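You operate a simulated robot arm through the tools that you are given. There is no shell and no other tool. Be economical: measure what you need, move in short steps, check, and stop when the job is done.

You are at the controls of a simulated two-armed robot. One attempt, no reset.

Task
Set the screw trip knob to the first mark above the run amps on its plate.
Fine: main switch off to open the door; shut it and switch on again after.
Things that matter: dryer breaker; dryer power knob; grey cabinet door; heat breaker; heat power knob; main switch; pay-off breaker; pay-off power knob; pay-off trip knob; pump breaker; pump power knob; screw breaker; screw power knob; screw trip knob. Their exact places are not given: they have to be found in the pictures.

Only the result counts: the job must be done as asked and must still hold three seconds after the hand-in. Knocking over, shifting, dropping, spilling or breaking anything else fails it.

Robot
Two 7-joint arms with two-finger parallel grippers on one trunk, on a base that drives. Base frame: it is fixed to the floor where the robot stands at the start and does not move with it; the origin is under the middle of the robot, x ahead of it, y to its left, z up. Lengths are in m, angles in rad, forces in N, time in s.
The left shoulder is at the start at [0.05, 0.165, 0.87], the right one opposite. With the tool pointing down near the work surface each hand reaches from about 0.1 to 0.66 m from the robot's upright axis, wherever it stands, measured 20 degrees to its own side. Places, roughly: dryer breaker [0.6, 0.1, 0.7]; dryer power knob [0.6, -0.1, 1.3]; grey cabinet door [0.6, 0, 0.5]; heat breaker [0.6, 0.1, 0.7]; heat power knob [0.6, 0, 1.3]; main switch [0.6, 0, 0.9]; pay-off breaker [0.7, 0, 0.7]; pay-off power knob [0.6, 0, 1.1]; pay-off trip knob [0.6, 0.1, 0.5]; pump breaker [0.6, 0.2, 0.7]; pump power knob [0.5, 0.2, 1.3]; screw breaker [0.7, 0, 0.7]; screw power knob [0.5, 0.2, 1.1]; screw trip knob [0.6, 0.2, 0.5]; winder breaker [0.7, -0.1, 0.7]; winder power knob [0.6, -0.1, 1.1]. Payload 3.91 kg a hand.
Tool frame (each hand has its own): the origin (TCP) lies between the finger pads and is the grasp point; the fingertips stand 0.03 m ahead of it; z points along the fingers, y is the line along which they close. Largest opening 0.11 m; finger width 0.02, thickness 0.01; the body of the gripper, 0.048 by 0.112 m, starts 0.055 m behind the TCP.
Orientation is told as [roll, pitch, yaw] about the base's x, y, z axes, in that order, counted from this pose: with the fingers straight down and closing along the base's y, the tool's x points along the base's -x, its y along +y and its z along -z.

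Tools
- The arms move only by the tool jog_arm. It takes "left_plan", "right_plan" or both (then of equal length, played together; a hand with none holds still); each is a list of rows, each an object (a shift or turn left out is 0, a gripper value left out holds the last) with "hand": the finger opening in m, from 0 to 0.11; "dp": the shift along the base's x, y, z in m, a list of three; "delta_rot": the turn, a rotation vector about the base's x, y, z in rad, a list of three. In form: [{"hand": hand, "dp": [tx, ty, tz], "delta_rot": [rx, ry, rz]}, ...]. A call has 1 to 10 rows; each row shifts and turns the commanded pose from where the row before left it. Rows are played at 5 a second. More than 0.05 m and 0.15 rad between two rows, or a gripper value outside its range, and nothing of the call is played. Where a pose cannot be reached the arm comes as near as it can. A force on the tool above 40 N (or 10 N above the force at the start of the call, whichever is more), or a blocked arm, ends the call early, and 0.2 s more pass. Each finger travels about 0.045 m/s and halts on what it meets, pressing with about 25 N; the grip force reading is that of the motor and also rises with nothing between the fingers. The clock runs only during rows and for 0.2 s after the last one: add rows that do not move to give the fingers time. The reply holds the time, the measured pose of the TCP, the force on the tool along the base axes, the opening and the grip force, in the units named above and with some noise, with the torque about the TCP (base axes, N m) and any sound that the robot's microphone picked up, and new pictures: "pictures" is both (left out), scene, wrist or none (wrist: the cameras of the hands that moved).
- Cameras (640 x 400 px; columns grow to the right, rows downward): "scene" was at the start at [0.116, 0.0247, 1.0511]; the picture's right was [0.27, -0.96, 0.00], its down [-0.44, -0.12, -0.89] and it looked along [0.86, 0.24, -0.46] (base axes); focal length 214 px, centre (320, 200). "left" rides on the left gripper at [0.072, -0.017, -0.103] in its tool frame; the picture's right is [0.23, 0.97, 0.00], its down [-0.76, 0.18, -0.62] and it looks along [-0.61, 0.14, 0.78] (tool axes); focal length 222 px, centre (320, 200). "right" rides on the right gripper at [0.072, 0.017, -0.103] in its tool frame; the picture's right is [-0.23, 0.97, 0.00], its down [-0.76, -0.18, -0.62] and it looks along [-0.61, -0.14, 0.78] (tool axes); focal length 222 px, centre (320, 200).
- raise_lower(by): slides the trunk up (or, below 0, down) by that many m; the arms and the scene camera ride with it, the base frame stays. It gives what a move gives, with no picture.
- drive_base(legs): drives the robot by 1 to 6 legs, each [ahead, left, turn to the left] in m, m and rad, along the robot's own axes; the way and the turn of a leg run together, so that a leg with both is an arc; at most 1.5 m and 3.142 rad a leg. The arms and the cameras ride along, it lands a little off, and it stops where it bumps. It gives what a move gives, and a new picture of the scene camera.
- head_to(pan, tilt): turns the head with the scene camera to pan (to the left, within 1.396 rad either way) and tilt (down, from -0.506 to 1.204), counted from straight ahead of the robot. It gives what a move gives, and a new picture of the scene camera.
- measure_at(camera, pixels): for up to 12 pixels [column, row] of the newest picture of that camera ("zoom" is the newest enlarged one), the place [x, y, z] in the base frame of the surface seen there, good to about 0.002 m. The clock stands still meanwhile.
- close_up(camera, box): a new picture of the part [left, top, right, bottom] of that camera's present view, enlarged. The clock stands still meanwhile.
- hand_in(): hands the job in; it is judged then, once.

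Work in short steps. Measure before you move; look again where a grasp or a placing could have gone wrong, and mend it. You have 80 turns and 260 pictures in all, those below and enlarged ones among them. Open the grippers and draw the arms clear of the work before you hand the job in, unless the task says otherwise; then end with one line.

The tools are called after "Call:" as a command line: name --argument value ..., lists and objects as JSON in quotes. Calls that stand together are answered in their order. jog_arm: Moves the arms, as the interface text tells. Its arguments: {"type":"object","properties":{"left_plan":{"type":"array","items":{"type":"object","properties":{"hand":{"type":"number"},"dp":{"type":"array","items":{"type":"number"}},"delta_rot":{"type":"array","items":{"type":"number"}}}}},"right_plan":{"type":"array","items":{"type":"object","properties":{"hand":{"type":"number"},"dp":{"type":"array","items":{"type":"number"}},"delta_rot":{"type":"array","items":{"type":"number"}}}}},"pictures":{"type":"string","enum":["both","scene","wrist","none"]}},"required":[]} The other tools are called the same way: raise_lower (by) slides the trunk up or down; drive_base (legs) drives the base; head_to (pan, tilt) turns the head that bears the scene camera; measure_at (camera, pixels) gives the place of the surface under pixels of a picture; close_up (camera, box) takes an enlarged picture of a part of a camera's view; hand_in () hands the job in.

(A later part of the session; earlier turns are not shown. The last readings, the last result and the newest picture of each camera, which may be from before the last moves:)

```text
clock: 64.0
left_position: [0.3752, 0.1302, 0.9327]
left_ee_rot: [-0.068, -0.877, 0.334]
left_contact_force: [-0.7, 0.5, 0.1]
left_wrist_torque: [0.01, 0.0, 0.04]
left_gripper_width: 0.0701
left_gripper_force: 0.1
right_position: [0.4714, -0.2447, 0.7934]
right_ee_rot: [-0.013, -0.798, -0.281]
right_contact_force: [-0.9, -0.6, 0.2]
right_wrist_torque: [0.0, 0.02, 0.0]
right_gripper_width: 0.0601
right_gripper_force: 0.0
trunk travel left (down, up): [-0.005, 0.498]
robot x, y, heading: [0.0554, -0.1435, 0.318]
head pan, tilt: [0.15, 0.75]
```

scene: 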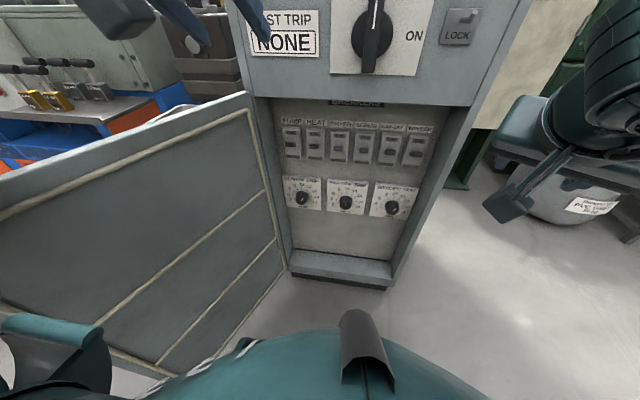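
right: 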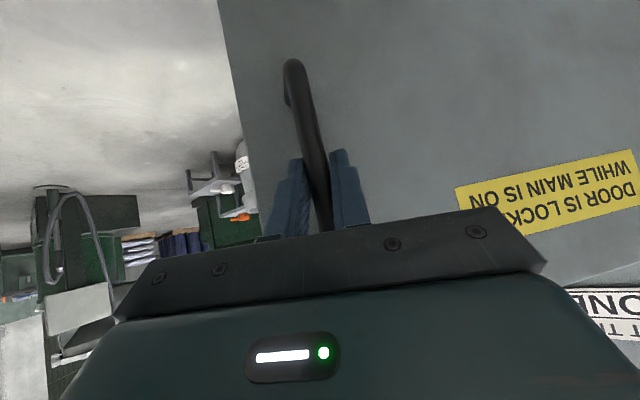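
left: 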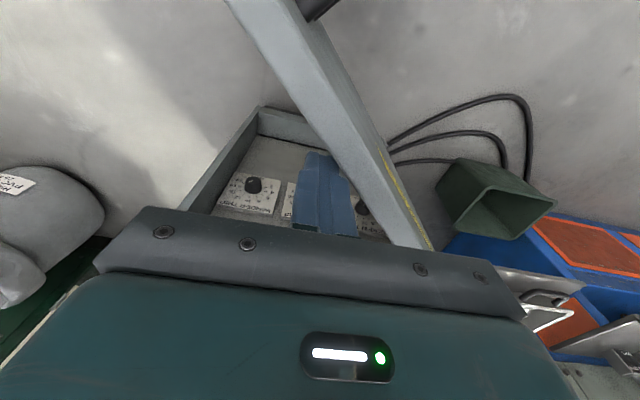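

I measure the screw trip knob and its plate closely.

Call:
close_up --camera "scene" --box '[276, 170, 340, 215]'

Call:
measure_at --camera "zoom" --pixels '[[262, 290], [262, 255], [210, 290], [300, 290], [100, 100], [100, 330], [440, 110], [440, 370], [30, 200], [255, 330], [225, 290], [295, 290]]'

```text
8.89 times, centred on (308, 192) of scene
```

zoom: 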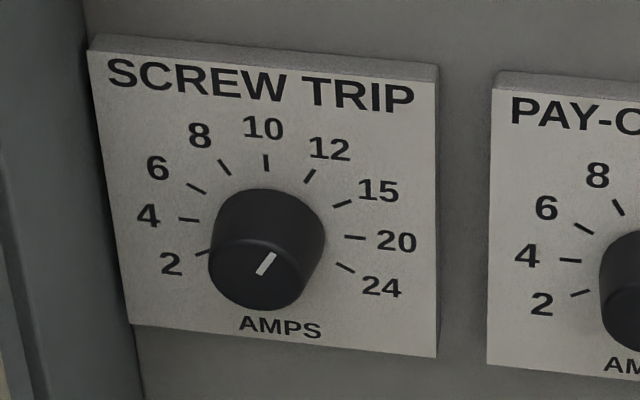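

```text
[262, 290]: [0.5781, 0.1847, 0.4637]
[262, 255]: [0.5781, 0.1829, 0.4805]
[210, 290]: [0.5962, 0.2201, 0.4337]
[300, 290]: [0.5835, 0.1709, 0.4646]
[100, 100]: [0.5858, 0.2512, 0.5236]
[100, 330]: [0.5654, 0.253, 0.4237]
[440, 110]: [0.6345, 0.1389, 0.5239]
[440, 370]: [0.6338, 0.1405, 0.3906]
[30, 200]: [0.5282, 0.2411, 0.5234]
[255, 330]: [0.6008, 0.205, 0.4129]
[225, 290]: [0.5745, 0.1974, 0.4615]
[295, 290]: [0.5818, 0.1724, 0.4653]
```

Knob front centre is (0.578, 0.184, 0.4725), diameter ~0.04, protruding 0.028. I lower the left hand in front of the opening to a pre-grasp point in line with its 0.7 rad downward pitch.

Call:
jog_arm --left_plan '[{"dp": [0.006, 0.001, -0.045], "delta_rot": [0.0425, 0.015, 0.024]}, {"dp": [0.006, 0.001, -0.045]}, {"dp": [0.006, 0.001, -0.045]}, {"dp": [0.006, 0.001, -0.045]}, {"dp": [0.006, 0.001, -0.045]}, {"dp": [0.006, 0.001, -0.045]}, {"dp": [0.006, 0.001, -0.045]}, {"dp": [0.035, 0.009, -0.03]}, {"dp": [0.031, 0.008, -0.026]}, {}]' --pictures "both"

```text
clock: 64.8
left_position: [0.3714, 0.1082, 0.9225]
left_ee_rot: [0.066, -1.16, 0.229]
left_contact_force: [0.0, -0.6, -0.6]
left_wrist_torque: [0.03, -0.01, 0.0]
left_gripper_width: 0.0702
left_gripper_force: 0.1
right_position: [0.4698, -0.2546, 0.8012]
right_ee_rot: [0.014, -0.794, -0.301]
right_contact_force: [0.2, -0.4, -0.5]
right_wrist_torque: [0.0, -0.03, -0.01]
right_gripper_width: 0.0602
right_gripper_force: 0.0
trunk travel left (down, up): [-0.005, 0.498]
robot x, y, heading: [0.055, -0.1434, 0.317]
head pan, tilt: [0.15, 0.75]
stopped in row 3 (left hand): the arm was blocked; the commanded pose is now the measured one
```

scene: 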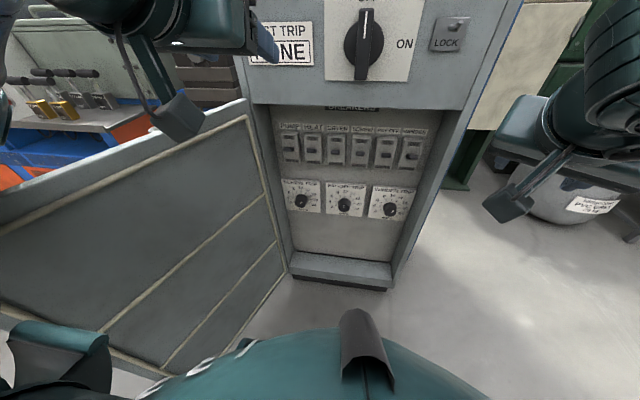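
left: 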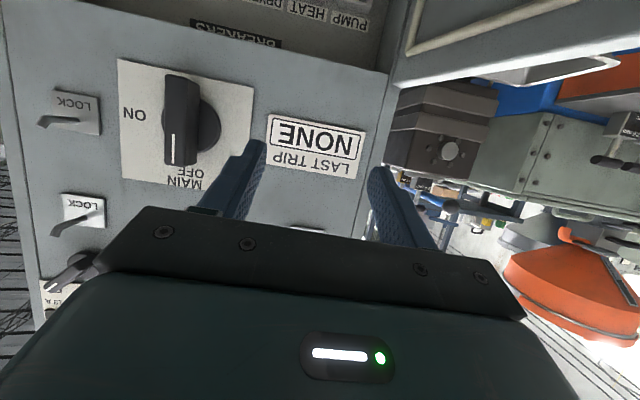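

The left elbow is caught over the open door, so the left arm can't go low here. I lift the left hand out of the way; the right arm (elbow on the free side) will do the knob.

Call:
jog_arm --left_plan '[{"dp": [0, 0, 0.04]}, {"dp": [-0.02, 0, 0.045]}, {"dp": [-0.03, 0.015, 0.03]}, {"dp": [-0.03, 0.02, 0.03]}, {"dp": [-0.03, 0.02, 0.0]}]' --pictures "scene"

```text
clock: 66.0
left_position: [0.2714, 0.1808, 1.0358]
left_ee_rot: [-0.004, -1.111, 0.296]
left_contact_force: [-0.5, -0.6, 0.7]
left_wrist_torque: [0.02, 0.02, 0.01]
left_gripper_width: 0.07
left_gripper_force: 0.1
right_position: [0.475, -0.2407, 0.7933]
right_ee_rot: [-0.026, -0.797, -0.273]
right_contact_force: [-0.3, 0.2, -0.9]
right_wrist_torque: [-0.02, 0.02, -0.02]
right_gripper_width: 0.0598
right_gripper_force: 0.1
trunk travel left (down, up): [-0.005, 0.498]
robot x, y, heading: [0.0542, -0.1438, 0.32]
head pan, tilt: [0.15, 0.75]
```

scene: 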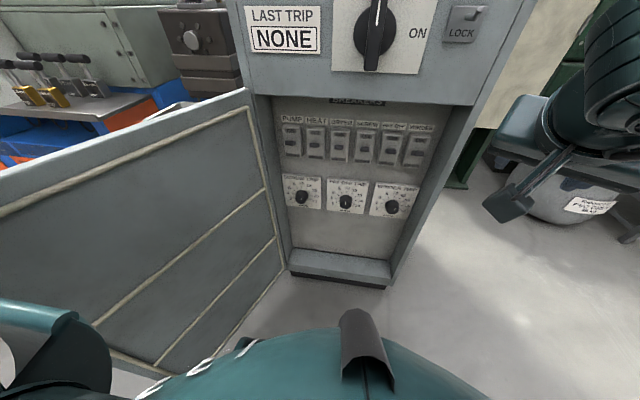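

Door is unmoved. I bring the right hand in front of the opening, moving parallel to the panel and yawing it back to square.

Call:
jog_arm --right_plan '[{"dp": [-0.0072, 0.042, -0.012], "delta_rot": [0, 0, 0.115]}, {"dp": [-0.0072, 0.042, -0.012], "delta_rot": [0, 0, 0.115]}, {"dp": [-0.0072, 0.042, -0.012], "delta_rot": [0, 0, 0.115]}, {"dp": [-0.0072, 0.042, -0.012], "delta_rot": [0, 0, 0.115]}, {"dp": [-0.0072, 0.042, -0.012], "delta_rot": [0, 0, 0.115]}, {"dp": [-0.0072, 0.042, -0.012]}, {"dp": [-0.0072, 0.042, -0.012]}, {"dp": [-0.0072, 0.042, -0.012]}, {"dp": [-0.0072, 0.042, -0.012]}, {}]' --pictures "both"

```text
clock: 68.2
left_position: [0.2715, 0.182, 1.0373]
left_ee_rot: [-0.007, -1.112, 0.3]
left_contact_force: [0.3, 0.4, -0.3]
left_wrist_torque: [0.05, -0.02, -0.01]
left_gripper_width: 0.0701
left_gripper_force: 0.1
right_position: [0.4067, 0.1371, 0.685]
right_ee_rot: [-0.025, -0.798, 0.303]
right_contact_force: [0.0, 0.3, 0.1]
right_wrist_torque: [-0.02, 0.02, 0.01]
right_gripper_width: 0.0601
right_gripper_force: 0.1
trunk travel left (down, up): [-0.005, 0.498]
robot x, y, heading: [0.054, -0.1444, 0.318]
head pan, tilt: [0.15, 0.75]
```

scene: 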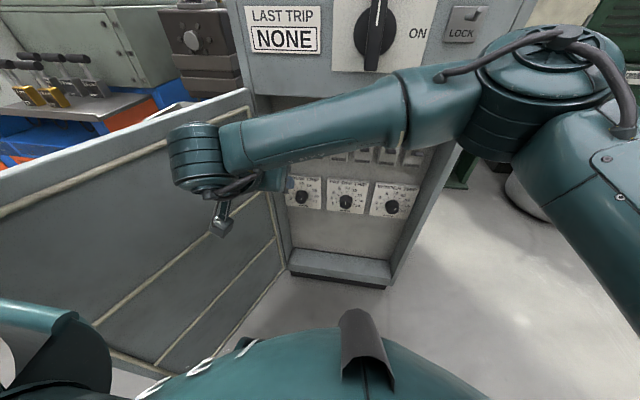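
right: 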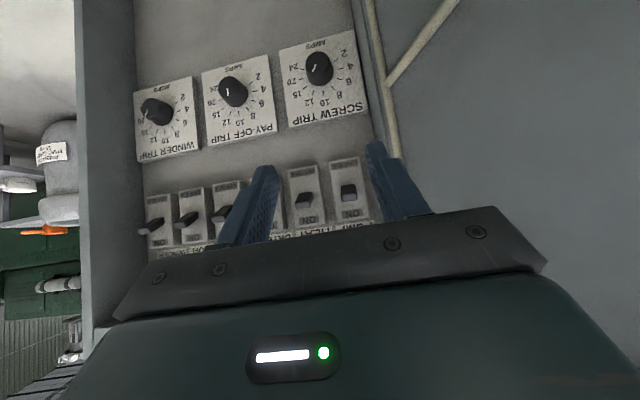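

Excellent, fully reachable. I go down and forward to the pre-grasp point 0.12 m from the knob.

Call:
jog_arm --right_plan '[{"dp": [0.01, 0.003, -0.04]}, {"dp": [0.02, 0.005, -0.035]}, {"dp": [0.027, 0.006, -0.025]}, {"dp": [0.0255, 0.005, -0.017]}, {}]' --pictures "both"

```text
clock: 69.4
left_position: [0.2719, 0.1814, 1.0375]
left_ee_rot: [-0.008, -1.112, 0.3]
left_contact_force: [-1.3, -1.1, -0.6]
left_wrist_torque: [0.02, 0.01, 0.02]
left_gripper_width: 0.07
left_gripper_force: 0.0
right_position: [0.4931, 0.1563, 0.5686]
right_ee_rot: [-0.027, -0.797, 0.304]
right_contact_force: [0.7, -0.2, 0.0]
right_wrist_torque: [0.01, -0.01, 0.01]
right_gripper_width: 0.0602
right_gripper_force: 0.0
trunk travel left (down, up): [-0.005, 0.498]
robot x, y, heading: [0.0523, -0.1429, 0.312]
head pan, tilt: [0.15, 0.75]
```

scene: 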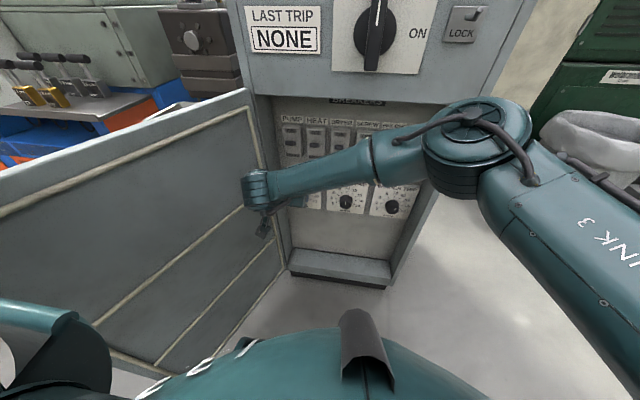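
right: 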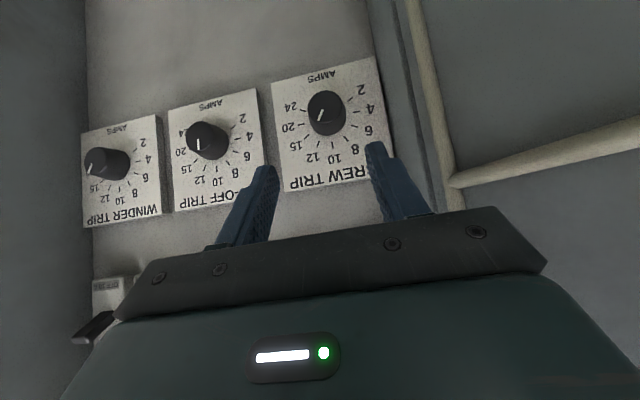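

I check the clearance to the left frame/door edge from the wrist picture and re-measure the knob there.

Call:
measure_at --camera "right" --pixels '[[326, 112], [318, 115], [390, 60], [403, 100], [420, 100], [432, 130], [450, 170], [375, 70], [410, 60], [395, 110]]'

Call:
close_up --camera "right" --box '[260, 40, 480, 220]'

```text
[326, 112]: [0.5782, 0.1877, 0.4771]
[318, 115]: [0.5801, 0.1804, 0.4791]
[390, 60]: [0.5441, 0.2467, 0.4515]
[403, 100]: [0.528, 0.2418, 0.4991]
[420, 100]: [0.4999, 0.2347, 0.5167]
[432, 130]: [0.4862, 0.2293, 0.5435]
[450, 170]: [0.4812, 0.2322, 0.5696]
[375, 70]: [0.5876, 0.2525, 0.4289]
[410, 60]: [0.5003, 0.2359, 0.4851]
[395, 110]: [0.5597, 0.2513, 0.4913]
```

```text
2.22 times, centred on (370, 130) of right
```

zoom: 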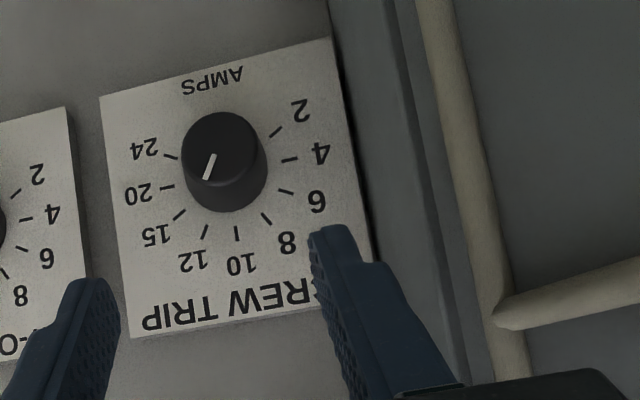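

Clearance is about 14 mm to the frame, good. I advance to straddle the knob.

Call:
jog_arm --right_plan '[{"dp": [0.0262, 0.0086, -0.028]}, {"dp": [0.0262, 0.0086, -0.028]}, {"dp": [0.0262, 0.0086, -0.028]}, {}]' --pictures "both"

```text
clock: 70.4
left_position: [0.2707, 0.1821, 1.0378]
left_ee_rot: [-0.008, -1.112, 0.301]
left_contact_force: [-0.4, 0.0, -0.6]
left_wrist_torque: [0.03, -0.04, 0.02]
left_gripper_width: 0.0701
left_gripper_force: 0.1
right_position: [0.5694, 0.1817, 0.4828]
right_ee_rot: [-0.026, -0.797, 0.305]
right_contact_force: [-0.2, 0.9, 0.0]
right_wrist_torque: [0.0, 0.01, -0.01]
right_gripper_width: 0.0599
right_gripper_force: 0.1
trunk travel left (down, up): [-0.005, 0.498]
robot x, y, heading: [0.0535, -0.1455, 0.317]
head pan, tilt: [0.15, 0.75]
```

scene: 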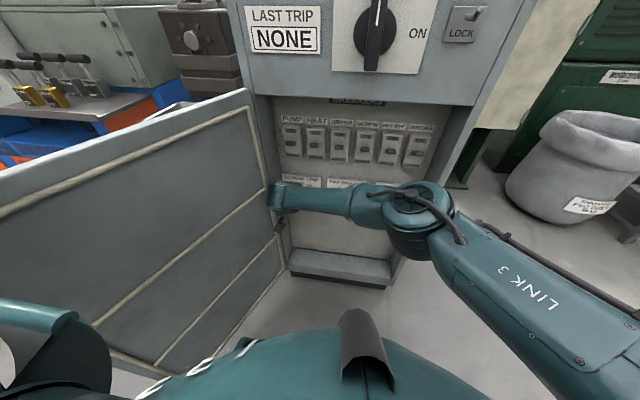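
right: 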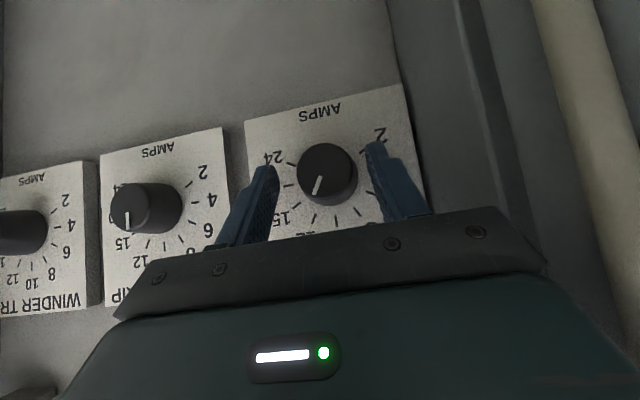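

The knob (328,175) lies between the fingertips. I close on it.

Call:
jog_arm --right_plan '[{"hand": 0.0}, {"hand": 0.0}, {"hand": 0.0}, {"hand": 0.0}]' --pictures "wrist"

Call:
close_up --camera "right" --box '[220, 80, 440, 220]'

```text
clock: 71.4
left_position: [0.2714, 0.1821, 1.0364]
left_ee_rot: [-0.008, -1.112, 0.302]
left_contact_force: [-0.2, 0.4, 0.6]
left_wrist_torque: [-0.03, 0.02, 0.03]
left_gripper_width: 0.07
left_gripper_force: 0.1
right_position: [0.5687, 0.1842, 0.484]
right_ee_rot: [-0.02, -0.797, 0.306]
right_contact_force: [-3.1, 19.8, -0.8]
right_wrist_torque: [0.38, -0.25, 0.45]
right_gripper_width: 0.0391
right_gripper_force: 45.1
trunk travel left (down, up): [-0.005, 0.498]
robot x, y, heading: [0.0521, -0.1429, 0.316]
head pan, tilt: [0.15, 0.75]
```

right: 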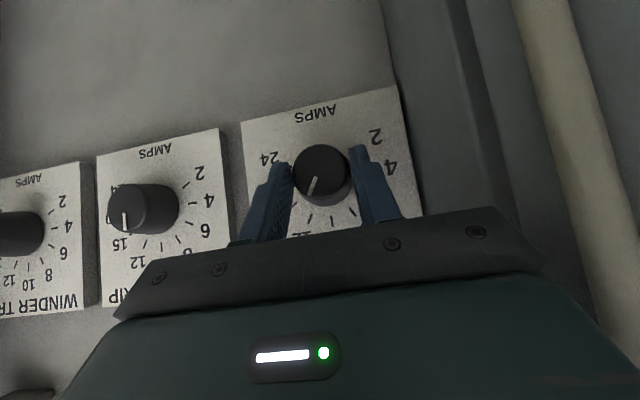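

```text
2.86 times, centred on (330, 150) of right
```

zoom: 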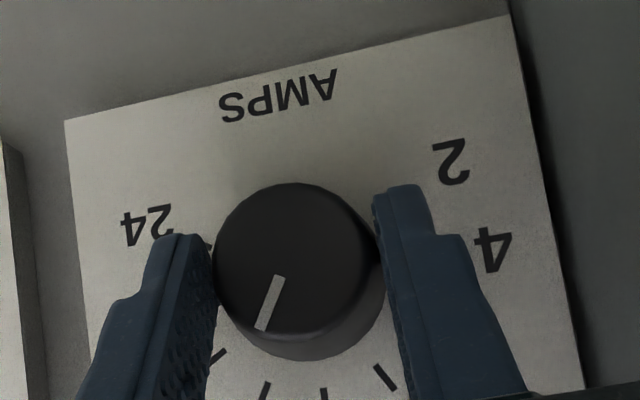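

Gripped (0.039 m). I rotate the hand 30° clockwise about the knob axis (positive about the panel normal).

Call:
jog_arm --right_plan '[{"dp": [0.0003, -0.0009, 0], "delta_rot": [0.0999, 0.0314, 0]}, {"dp": [0.0003, -0.0009, 0], "delta_rot": [0.0999, 0.0314, 0]}, {"dp": [0.0003, -0.0009, -0.0003], "delta_rot": [0.0999, 0.0314, 0]}, {"dp": [0.0003, -0.0009, -0.0004], "delta_rot": [0.0999, 0.0314, 0]}, {"dp": [0.0003, -0.0008, -0.0005], "delta_rot": [0.0999, 0.0314, 0]}, {}]' --pictures "wrist"

Call:
close_up --camera "right" --box '[200, 60, 440, 220]'

```text
clock: 72.8
left_position: [0.2707, 0.1811, 1.0373]
left_ee_rot: [-0.004, -1.112, 0.3]
left_contact_force: [0.1, 0.4, -0.4]
left_wrist_torque: [-0.02, 0.0, 0.0]
left_gripper_width: 0.0701
left_gripper_force: 0.1
right_position: [0.5704, 0.178, 0.4819]
right_ee_rot: [0.664, -0.664, -0.168]
right_contact_force: [-21.6, -4.0, 1.6]
right_wrist_torque: [0.08, -0.27, 0.14]
right_gripper_width: 0.0391
right_gripper_force: 44.6
trunk travel left (down, up): [-0.005, 0.498]
robot x, y, heading: [0.0571, -0.1482, 0.317]
head pan, tilt: [0.15, 0.75]
```

right: 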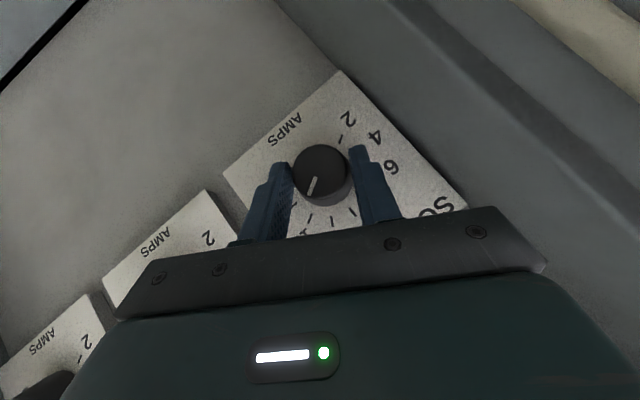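

```text
2.50 times, centred on (320, 140) of right
```

zoom: 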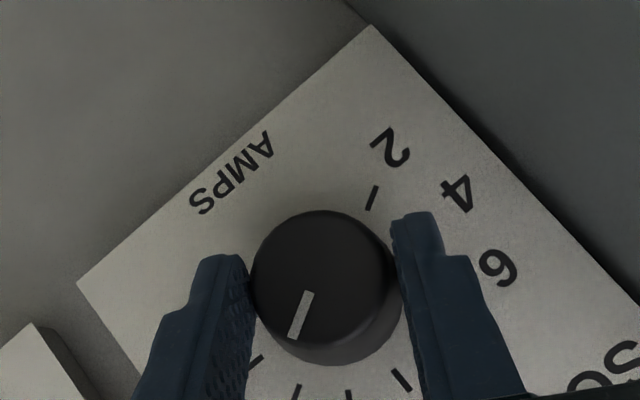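

The pointer turned with the hand. I open the fingers and back out along the tool axis, then inspect.

Call:
jog_arm --right_plan '[{"hand": 0.06}, {"hand": 0.06}, {"hand": 0.06}, {"dp": [-0.0173, -0.0165, 0.018]}, {"dp": [-0.023, -0.022, 0.024]}, {"dp": [-0.023, -0.022, 0.024]}, {"dp": [-0.023, -0.022, 0.024]}, {}]' --pictures "both"

Call:
close_up --camera "right" --box '[200, 0, 440, 160]'

```text
clock: 74.6
left_position: [0.2717, 0.1831, 1.0375]
left_ee_rot: [-0.006, -1.11, 0.299]
left_contact_force: [0.1, -0.3, 0.3]
left_wrist_torque: [-0.01, 0.02, -0.01]
left_gripper_width: 0.0699
left_gripper_force: 0.0
right_position: [0.4871, 0.0937, 0.5718]
right_ee_rot: [0.665, -0.669, -0.171]
right_contact_force: [0.3, -0.4, -0.3]
right_wrist_torque: [0.0, -0.02, -0.02]
right_gripper_width: 0.0603
right_gripper_force: 0.0
trunk travel left (down, up): [-0.005, 0.498]
robot x, y, heading: [0.0515, -0.1469, 0.316]
head pan, tilt: [0.15, 0.75]
```

scene: 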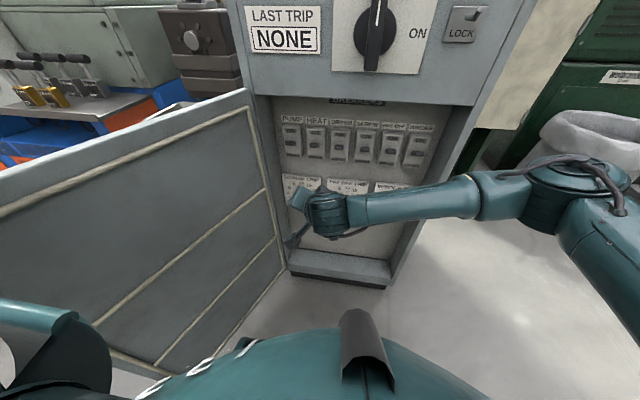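
right: 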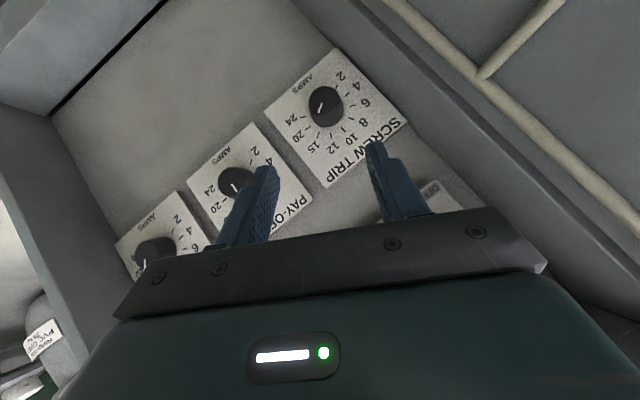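

```text
2.50 times, centred on (320, 80) of right
```

zoom: 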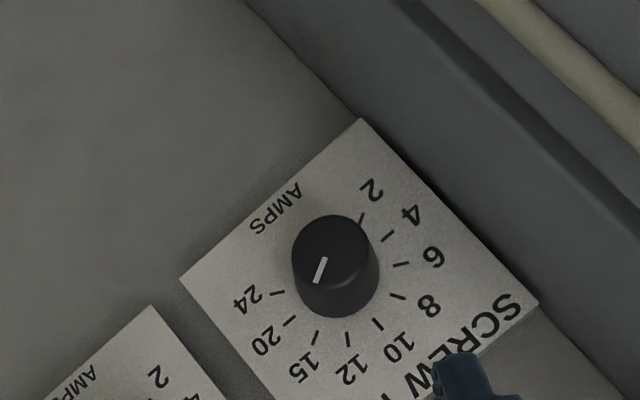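

It seems at 15 in the wrist view. I move the hand back to the right a bit to see the dial from the scene camera.

Call:
jog_arm --right_plan '[{"dp": [-0.02, -0.03, 0.02], "delta_rot": [-0.0999, -0.0314, 0]}, {"dp": [-0.01, -0.04, 0.02], "delta_rot": [-0.0999, -0.0314, 0]}, {"dp": [0.0, -0.045, 0.02], "delta_rot": [-0.0999, -0.0314, 0]}, {"dp": [0.0, -0.045, 0.02], "delta_rot": [-0.0999, -0.0314, 0]}, {"dp": [0.0, -0.045, 0.02], "delta_rot": [-0.0999, -0.0314, 0]}, {"dp": [0.0, -0.045, 0.02]}, {"dp": [0.0, -0.045, 0.0]}]' --pictures "scene"

Call:
close_up --camera "scene" --box '[276, 170, 340, 215]'

```text
clock: 76.2
left_position: [0.272, 0.1807, 1.036]
left_ee_rot: [-0.007, -1.113, 0.301]
left_contact_force: [0.4, 0.3, 0.9]
left_wrist_torque: [-0.01, 0.02, 0.04]
left_gripper_width: 0.0699
left_gripper_force: 0.2
right_position: [0.4827, -0.1811, 0.6993]
right_ee_rot: [-0.029, -0.795, 0.306]
right_contact_force: [-0.9, -1.2, -0.3]
right_wrist_torque: [-0.01, 0.03, 0.0]
right_gripper_width: 0.06
right_gripper_force: 0.2
right hand out of reach, approached as far as the arm can: row 6, 7
trunk travel left (down, up): [-0.005, 0.498]
robot x, y, heading: [0.0522, -0.1444, 0.315]
head pan, tilt: [0.15, 0.75]
```

scene: 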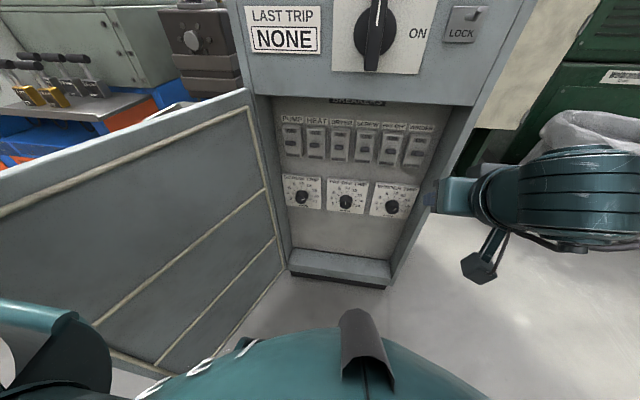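

```text
8.89 times, centred on (308, 192) of scene
```

zoom: 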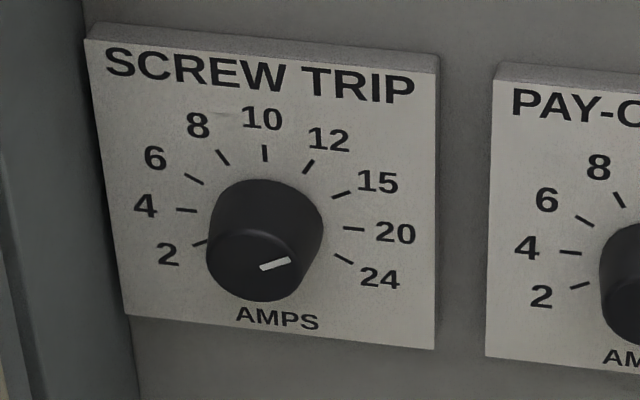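

I take a sharper enlargement of dial and pointer to check precisely.

Call:
close_up --camera "scene" --box '[292, 180, 320, 202]'

Call:
close_up --camera "scene" --box '[330, 184, 358, 206]'

```text
16.00 times, centred on (306, 191) of scene
```

zoom: 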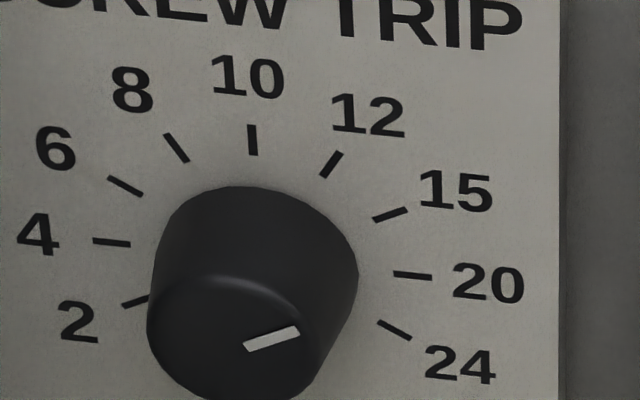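

```text
16.00 times, centred on (344, 195) of scene
```

zoom: 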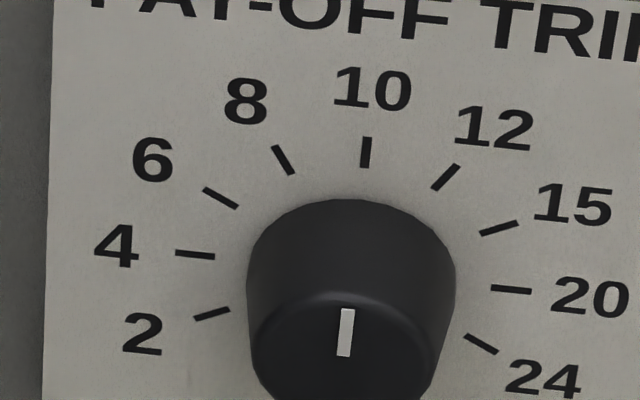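

Pointer slope matches the 15 tick exactly (both about -17°). Now I shut the door: first drive back to the earlier clear spot.

Call:
drive_base --legs '[[-0.23, -0.05, 0]]'

Call:
head_to --pan 0.35 --tilt 0.5

```text
clock: 78.0
left_position: [0.0659, 0.0622, 1.0372]
left_ee_rot: [-0.007, -1.112, 0.303]
left_contact_force: [-0.8, 0.2, 0.2]
left_wrist_torque: [0.0, 0.0, -0.03]
left_gripper_width: 0.0701
left_gripper_force: 0.0
right_position: [0.2781, -0.2982, 0.701]
right_ee_rot: [-0.027, -0.796, 0.305]
right_contact_force: [0.3, 0.4, 0.6]
right_wrist_torque: [-0.04, -0.01, 0.01]
right_gripper_width: 0.0601
right_gripper_force: 0.1
trunk travel left (down, up): [-0.005, 0.498]
robot x, y, heading: [-0.1523, -0.2604, 0.318]
head pan, tilt: [0.15, 0.75]
```

scene: 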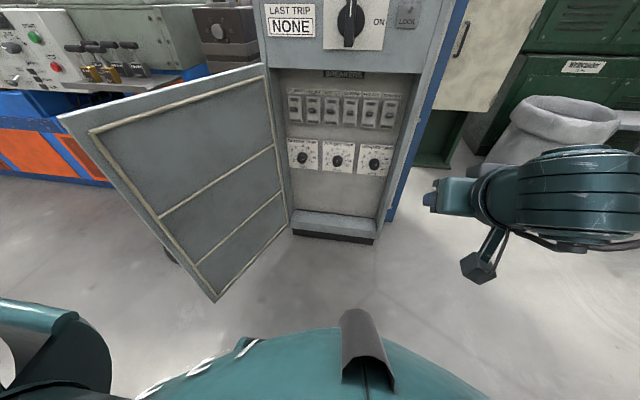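

```text
clock: 78.7
left_position: [0.0656, 0.063, 1.0369]
left_ee_rot: [-0.006, -1.112, 0.302]
left_contact_force: [-0.1, 0.2, -0.8]
left_wrist_torque: [-0.01, -0.01, 0.0]
left_gripper_width: 0.07
left_gripper_force: 0.0
right_position: [0.278, -0.2987, 0.7009]
right_ee_rot: [-0.025, -0.795, 0.306]
right_contact_force: [-0.5, -0.1, -0.1]
right_wrist_torque: [-0.01, 0.05, 0.03]
right_gripper_width: 0.0601
right_gripper_force: 0.1
trunk travel left (down, up): [-0.005, 0.498]
robot x, y, heading: [-0.1478, -0.2665, 0.324]
head pan, tilt: [0.351, 0.499]
```

scene: 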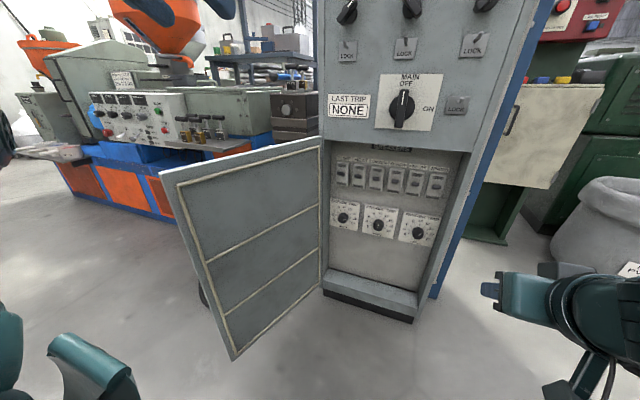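

I measure the door edge and turn the left hand to point down.

Call:
measure_at --camera "scene" --pixels '[[163, 172], [175, 176], [250, 158], [315, 141], [195, 250]]'

Call:
jog_arm --left_plan '[{"hand": 0.0, "dp": [0.0, 0.03, 0.0], "delta_rot": [-0.0416, 0.1326, 0]}, {"dp": [0.0, 0.03, 0.0], "delta_rot": [-0.0416, 0.1326, 0]}, {"dp": [0.0, 0.03, 0], "delta_rot": [-0.0416, 0.1326, 0]}, {"dp": [0.0, 0.03, 0], "delta_rot": [-0.0416, 0.1326, 0]}, {"dp": [0.0, 0.03, 0], "delta_rot": [-0.0416, 0.1326, 0]}, {"dp": [0.0, 0.03, 0], "delta_rot": [-0.0416, 0.1326, 0]}, {"dp": [0.0, 0.03, 0], "delta_rot": [-0.0416, 0.1326, 0]}, {"dp": [0.0, 0.03, 0], "delta_rot": [-0.0416, 0.1326, 0]}]' --pictures "scene"

```text
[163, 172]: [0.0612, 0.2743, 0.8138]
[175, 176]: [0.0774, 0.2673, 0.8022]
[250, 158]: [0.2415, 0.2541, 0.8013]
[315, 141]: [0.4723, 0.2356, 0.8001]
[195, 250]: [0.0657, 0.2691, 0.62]
```

```text
clock: 80.5
left_position: [0.0764, 0.2624, 1.0266]
left_ee_rot: [-0.007, -0.187, 0.302]
left_contact_force: [-0.7, 0.4, 0.2]
left_wrist_torque: [-0.05, -0.02, 0.03]
left_gripper_width: 0.0
left_gripper_force: 24.6
left hand out of reach, approached as far as the arm can: row 6, 7, 8
right_position: [0.2787, -0.2985, 0.6991]
right_ee_rot: [-0.027, -0.796, 0.306]
right_contact_force: [1.1, 0.2, -0.2]
right_wrist_torque: [0.01, 0.04, 0.0]
right_gripper_width: 0.0599
right_gripper_force: 0.1
trunk travel left (down, up): [-0.005, 0.498]
robot x, y, heading: [-0.1513, -0.2643, 0.319]
head pan, tilt: [0.351, 0.499]
```

scene: 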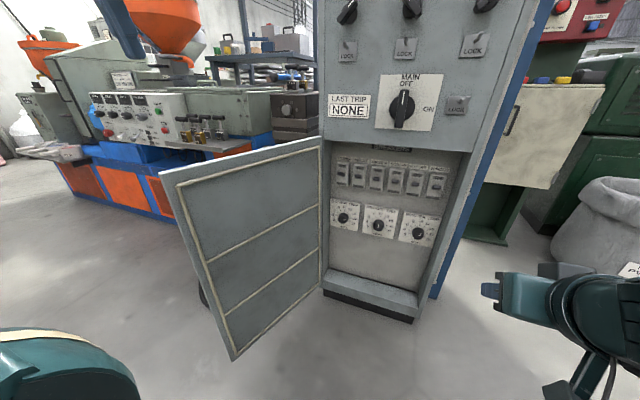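

Door edge is at (0.06, 0.274). I move the left hand over the door to its outer side, then lower the closed fingers beside the outer face, clear of the handle.

Call:
jog_arm --left_plan '[{"dp": [0.029, 0.033, 0]}, {"dp": [0.03, 0.034, 0]}, {"dp": [0.03, 0.034, 0]}, {"dp": [0, 0, -0.042]}, {"dp": [0, 0, -0.042]}, {"dp": [0, 0, -0.042]}, {"dp": [0, 0, -0.042]}, {"dp": [0, 0, -0.042]}, {"dp": [0, 0, -0.04]}, {}]' --pictures "both"

```text
clock: 82.7
left_position: [0.1302, 0.315, 0.7653]
left_ee_rot: [-0.006, -0.194, 0.302]
left_contact_force: [-0.1, 0.4, 11.6]
left_wrist_torque: [-0.4, 0.31, 0.02]
left_gripper_width: 0.0
left_gripper_force: 24.8
left hand out of reach, approached as far as the arm can: row 1, 2, 3
right_position: [0.2777, -0.2998, 0.7006]
right_ee_rot: [-0.026, -0.798, 0.303]
right_contact_force: [0.3, 1.0, 0.6]
right_wrist_torque: [0.02, 0.02, 0.01]
right_gripper_width: 0.0598
right_gripper_force: 0.0
trunk travel left (down, up): [-0.005, 0.498]
robot x, y, heading: [-0.1534, -0.2631, 0.32]
head pan, tilt: [0.351, 0.499]
```

scene: 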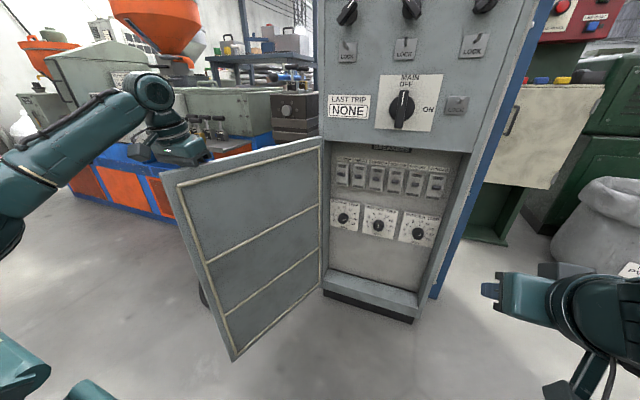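
left: 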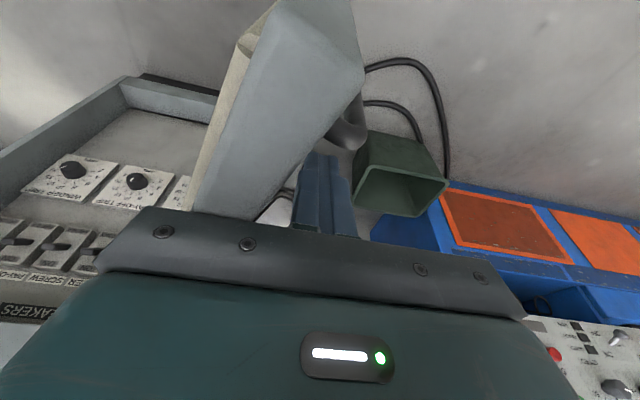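

The fingers are on the outer side. I lift slightly and sweep the door towards closed, slowly.

Call:
jog_arm --left_plan '[{"dp": [-0.0055, -0.0243, 0.01]}, {"dp": [-0.0039, -0.0253, 0]}, {"dp": [-0.0022, -0.0256, 0]}, {"dp": [-0.0003, -0.0257, 0]}, {"dp": [0.0014, -0.0257, 0]}, {"dp": [0.0033, -0.0254, 0]}, {"dp": [0.005, -0.0252, 0]}, {"dp": [0.0068, -0.0248, 0]}, {"dp": [0.0086, -0.0241, 0]}, {"dp": [0.0102, -0.024, 0]}]' --pictures "scene"

```text
clock: 84.9
left_position: [0.1531, 0.0638, 0.7745]
left_ee_rot: [-0.007, -0.192, 0.306]
left_contact_force: [7.5, 4.1, 1.7]
left_wrist_torque: [0.11, -0.22, 0.06]
left_gripper_width: 0.0
left_gripper_force: 24.8
right_position: [0.2781, -0.2992, 0.7005]
right_ee_rot: [-0.028, -0.795, 0.305]
right_contact_force: [-0.5, 1.3, -0.1]
right_wrist_torque: [0.02, -0.01, 0.0]
right_gripper_width: 0.0603
right_gripper_force: 0.0
trunk travel left (down, up): [-0.005, 0.498]
robot x, y, heading: [-0.1487, -0.2641, 0.319]
head pan, tilt: [0.351, 0.499]
```

scene: 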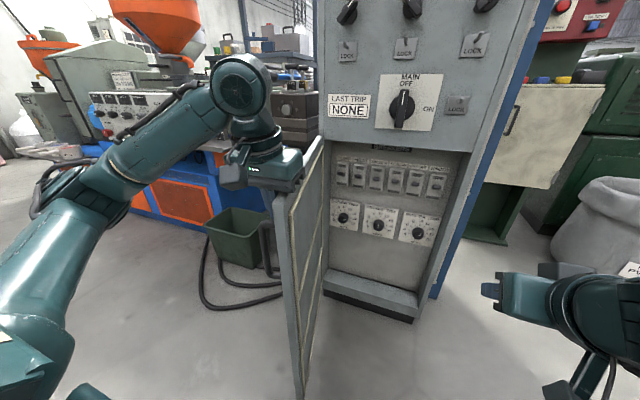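

The door follows. I continue the sweep.

Call:
jog_arm --left_plan '[{"dp": [0.0118, -0.0227, 0]}, {"dp": [0.0134, -0.0221, 0]}, {"dp": [0.0149, -0.021, 0]}, {"dp": [0.0163, -0.0199, 0]}, {"dp": [0.0177, -0.0188, 0]}, {"dp": [0.019, -0.0174, 0]}, {"dp": [0.0201, -0.0161, 0]}, {"dp": [0.0211, -0.0147, 0]}, {"dp": [0.0222, -0.0131, 0]}, {"dp": [0.0231, -0.0115, 0]}]' --pictures "scene"

```text
clock: 86.0
left_position: [0.217, -0.021, 0.7741]
left_ee_rot: [-0.006, -0.199, 0.318]
left_contact_force: [3.8, 2.9, 0.6]
left_wrist_torque: [0.11, -0.13, 0.05]
left_gripper_width: 0.0
left_gripper_force: 25.3
right_position: [0.2792, -0.298, 0.7002]
right_ee_rot: [-0.025, -0.795, 0.305]
right_contact_force: [0.7, 0.8, -0.5]
right_wrist_torque: [-0.02, -0.02, -0.02]
right_gripper_width: 0.06
right_gripper_force: 0.1
trunk travel left (down, up): [-0.005, 0.498]
robot x, y, heading: [-0.1522, -0.2601, 0.321]
head pan, tilt: [0.351, 0.499]
stopped in row 5 (left hand): the force on the tool passed its limit at 41 N (the readings are from after the stop); the commanded pose is now the measured one
```

scene: 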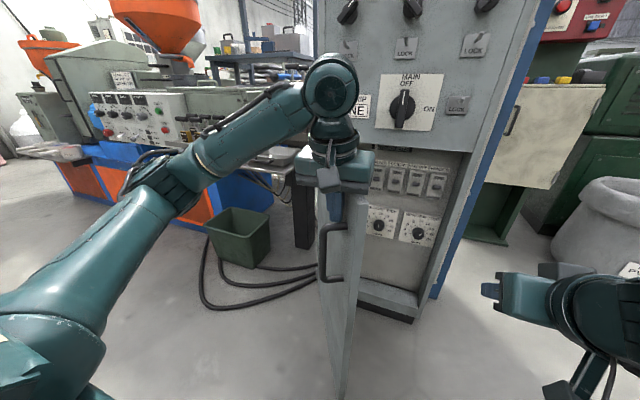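

It stopped on a small force peak; I go on more slowly from here.

Call:
jog_arm --left_plan '[{"dp": [0.015, -0.0158, 0]}, {"dp": [0.016, -0.0147, 0]}, {"dp": [0.0168, -0.0137, 0]}, {"dp": [0.0177, -0.0127, 0]}, {"dp": [0.0183, -0.0116, 0]}, {"dp": [0.019, -0.0105, 0]}, {"dp": [0.0196, -0.0093, 0]}, {"dp": [0.0201, -0.0081, 0]}, {"dp": [0.0205, -0.0069, 0]}, {"dp": [0.0209, -0.0057, 0]}]' --pictures "scene"

```text
clock: 88.2
left_position: [0.3982, -0.1294, 0.7755]
left_ee_rot: [-0.007, -0.196, 0.314]
left_contact_force: [2.5, 8.8, -8.0]
left_wrist_torque: [0.49, -0.13, 0.03]
left_gripper_width: 0.0
left_gripper_force: 25.3
right_position: [0.2786, -0.2977, 0.6993]
right_ee_rot: [-0.027, -0.794, 0.305]
right_contact_force: [-0.4, -0.2, -0.4]
right_wrist_torque: [-0.01, 0.01, -0.01]
right_gripper_width: 0.0602
right_gripper_force: 0.0
trunk travel left (down, up): [-0.005, 0.498]
robot x, y, heading: [-0.1495, -0.264, 0.318]
head pan, tilt: [0.351, 0.499]
```

scene: 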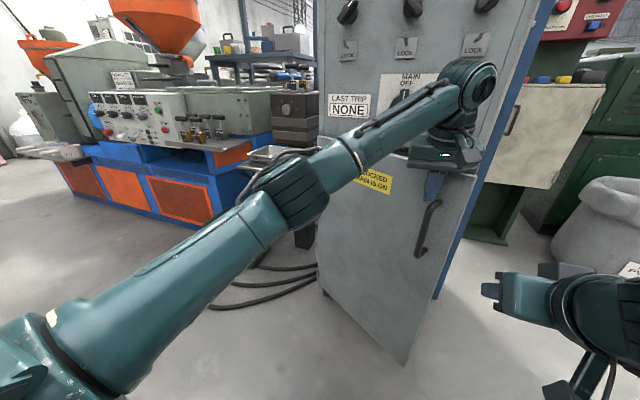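

The door is ~20° from closed. I drive forward 0.1 m with the finger pushing, then finish with the arm.

Call:
drive_base --legs '[[0.1, -0.03, 0]]'

```text
clock: 89.4
left_position: [0.5015, -0.1258, 0.7772]
left_ee_rot: [-0.005, -0.199, 0.319]
left_contact_force: [0.2, 0.7, -0.1]
left_wrist_torque: [0.0, 0.04, -0.03]
left_gripper_width: 0.0001
left_gripper_force: 25.3
right_position: [0.383, -0.2935, 0.6999]
right_ee_rot: [-0.028, -0.796, 0.309]
right_contact_force: [0.7, 0.1, 0.0]
right_wrist_torque: [0.01, -0.01, 0.0]
right_gripper_width: 0.0599
right_gripper_force: 0.1
trunk travel left (down, up): [-0.005, 0.498]
robot x, y, heading: [-0.0476, -0.2623, 0.318]
head pan, tilt: [0.351, 0.499]
```

scene: 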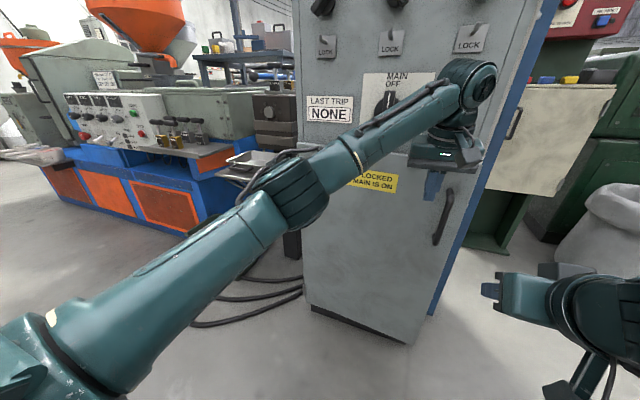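

Door nearly shut. I push the last bit with the left finger until contact force rises.

Call:
jog_arm --left_plan '[{"dp": [0.022, 0.006, 0]}, {"dp": [0.022, 0.006, 0]}, {"dp": [0.02, 0.005, 0]}, {"dp": [0.015, 0.004, 0]}, {"dp": [0.01, 0.003, 0]}, {}]' --pictures "scene"

```text
clock: 90.8
left_position: [0.5401, -0.1153, 0.7744]
left_ee_rot: [-0.007, -0.199, 0.319]
left_contact_force: [-1.0, 0.4, -0.9]
left_wrist_torque: [0.03, -0.04, 0.0]
left_gripper_width: 0.0
left_gripper_force: 25.3
left hand out of reach, approached as far as the arm can: row 2, 3, 4, 5
right_position: [0.3825, -0.2947, 0.7008]
right_ee_rot: [-0.029, -0.795, 0.308]
right_contact_force: [0.7, -0.3, 0.8]
right_wrist_torque: [-0.01, -0.01, 0.01]
right_gripper_width: 0.0602
right_gripper_force: 0.1
trunk travel left (down, up): [-0.005, 0.498]
robot x, y, heading: [-0.0478, -0.2595, 0.324]
head pan, tilt: [0.351, 0.499]
```

scene: 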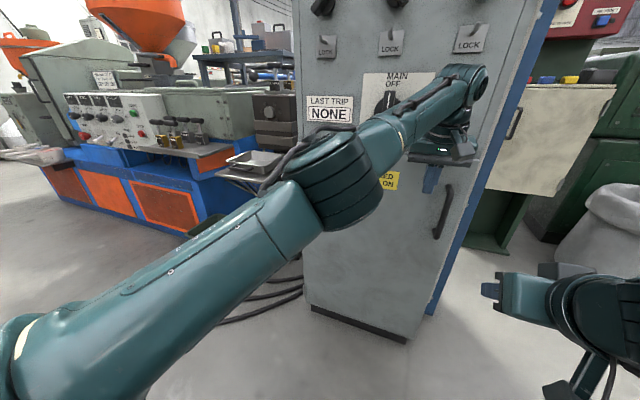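

No contact force, hence I measure whether the door is already shut against its earlier closed position.

Call:
measure_at --camera "scene" --pixels '[[465, 172], [460, 200], [415, 260], [350, 240], [310, 250], [482, 165], [447, 200]]'

Call:
close_up --camera "scene" --box '[380, 130, 510, 230]'

```text
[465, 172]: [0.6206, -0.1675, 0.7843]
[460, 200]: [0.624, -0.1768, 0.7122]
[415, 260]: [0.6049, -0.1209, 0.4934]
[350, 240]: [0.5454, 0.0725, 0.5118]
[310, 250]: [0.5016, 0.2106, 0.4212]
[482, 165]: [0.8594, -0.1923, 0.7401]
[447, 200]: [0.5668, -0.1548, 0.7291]
```

```text
4.00 times, centred on (445, 180) of scene
```

zoom: 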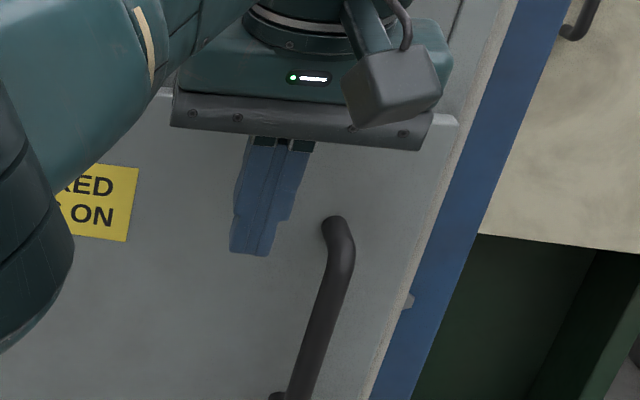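

The bar is at exactly its earlier closed place: door shut. I withdraw the left hand back, left and up.

Call:
jog_arm --left_plan '[{"dp": [-0.043, -0.014, 0.01]}, {"dp": [-0.043, -0.01, 0.01]}, {"dp": [-0.03, 0.025, 0.02]}, {"dp": [-0.03, 0.035, 0.02]}, {"dp": [-0.03, 0.035, 0.02]}, {"dp": [-0.02, 0.04, 0.02]}, {"dp": [-0.01, 0.045, 0.015]}, {"dp": [0, 0.045, 0.015]}]' --pictures "none"

Call:
drive_base --legs '[[0, 0.15, 0]]'

```text
refused: row 4 steps farther than a row can; nothing moved
```

```text
clock: 92.7
left_position: [0.4935, 0.0259, 0.7755]
left_ee_rot: [-0.007, -0.198, 0.318]
left_contact_force: [0.3, 0.9, -0.8]
left_wrist_torque: [0.0, 0.04, -0.02]
left_gripper_width: 0.0001
left_gripper_force: 24.5
right_position: [0.3359, -0.1534, 0.701]
right_ee_rot: [-0.026, -0.796, 0.308]
right_contact_force: [0.2, 0.0, 0.2]
right_wrist_torque: [0.0, 0.0, 0.04]
right_gripper_width: 0.06
right_gripper_force: 0.1
trunk travel left (down, up): [-0.005, 0.498]
robot x, y, heading: [-0.0941, -0.1213, 0.317]
head pan, tilt: [0.351, 0.499]
```

scene: 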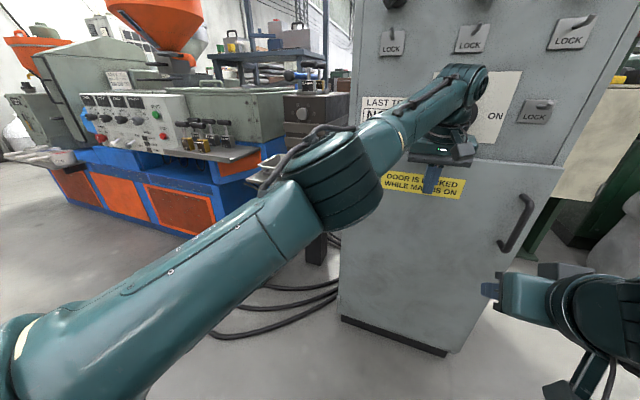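

The jog was refused (a step too long), but the drive went without contact. I now pull the left hand straight back from the panel, then left and up, in smaller steps.

Call:
jog_arm --left_plan '[{"dp": [-0.04, -0.013, 0]}, {"dp": [-0.04, -0.013, 0]}, {"dp": [-0.03, 0.01, 0.02]}, {"dp": [-0.02, 0.03, 0.025]}, {"dp": [-0.02, 0.03, 0.025]}, {"dp": [-0.02, 0.03, 0.025]}, {"dp": [-0.01, 0.03, 0.025]}, {"dp": [0, 0.035, 0.025]}, {"dp": [0, 0.035, 0.025]}]' --pictures "scene"

```text
clock: 94.7
left_position: [0.3173, 0.2013, 0.9444]
left_ee_rot: [-0.007, -0.198, 0.316]
left_contact_force: [0.4, -0.1, -0.1]
left_wrist_torque: [-0.02, 0.02, 0.0]
left_gripper_width: 0.0
left_gripper_force: 25.8
right_position: [0.3345, -0.1542, 0.6992]
right_ee_rot: [-0.027, -0.796, 0.307]
right_contact_force: [-0.2, 0.2, -0.6]
right_wrist_torque: [-0.02, 0.0, 0.02]
right_gripper_width: 0.0599
right_gripper_force: 0.1
trunk travel left (down, up): [-0.005, 0.498]
robot x, y, heading: [-0.0966, -0.1212, 0.321]
head pan, tilt: [0.351, 0.499]
```

scene: 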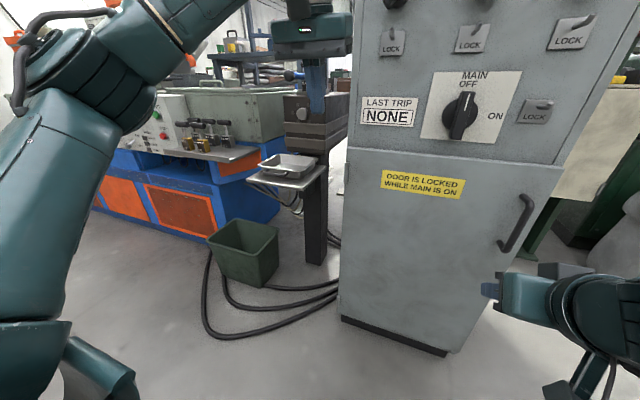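

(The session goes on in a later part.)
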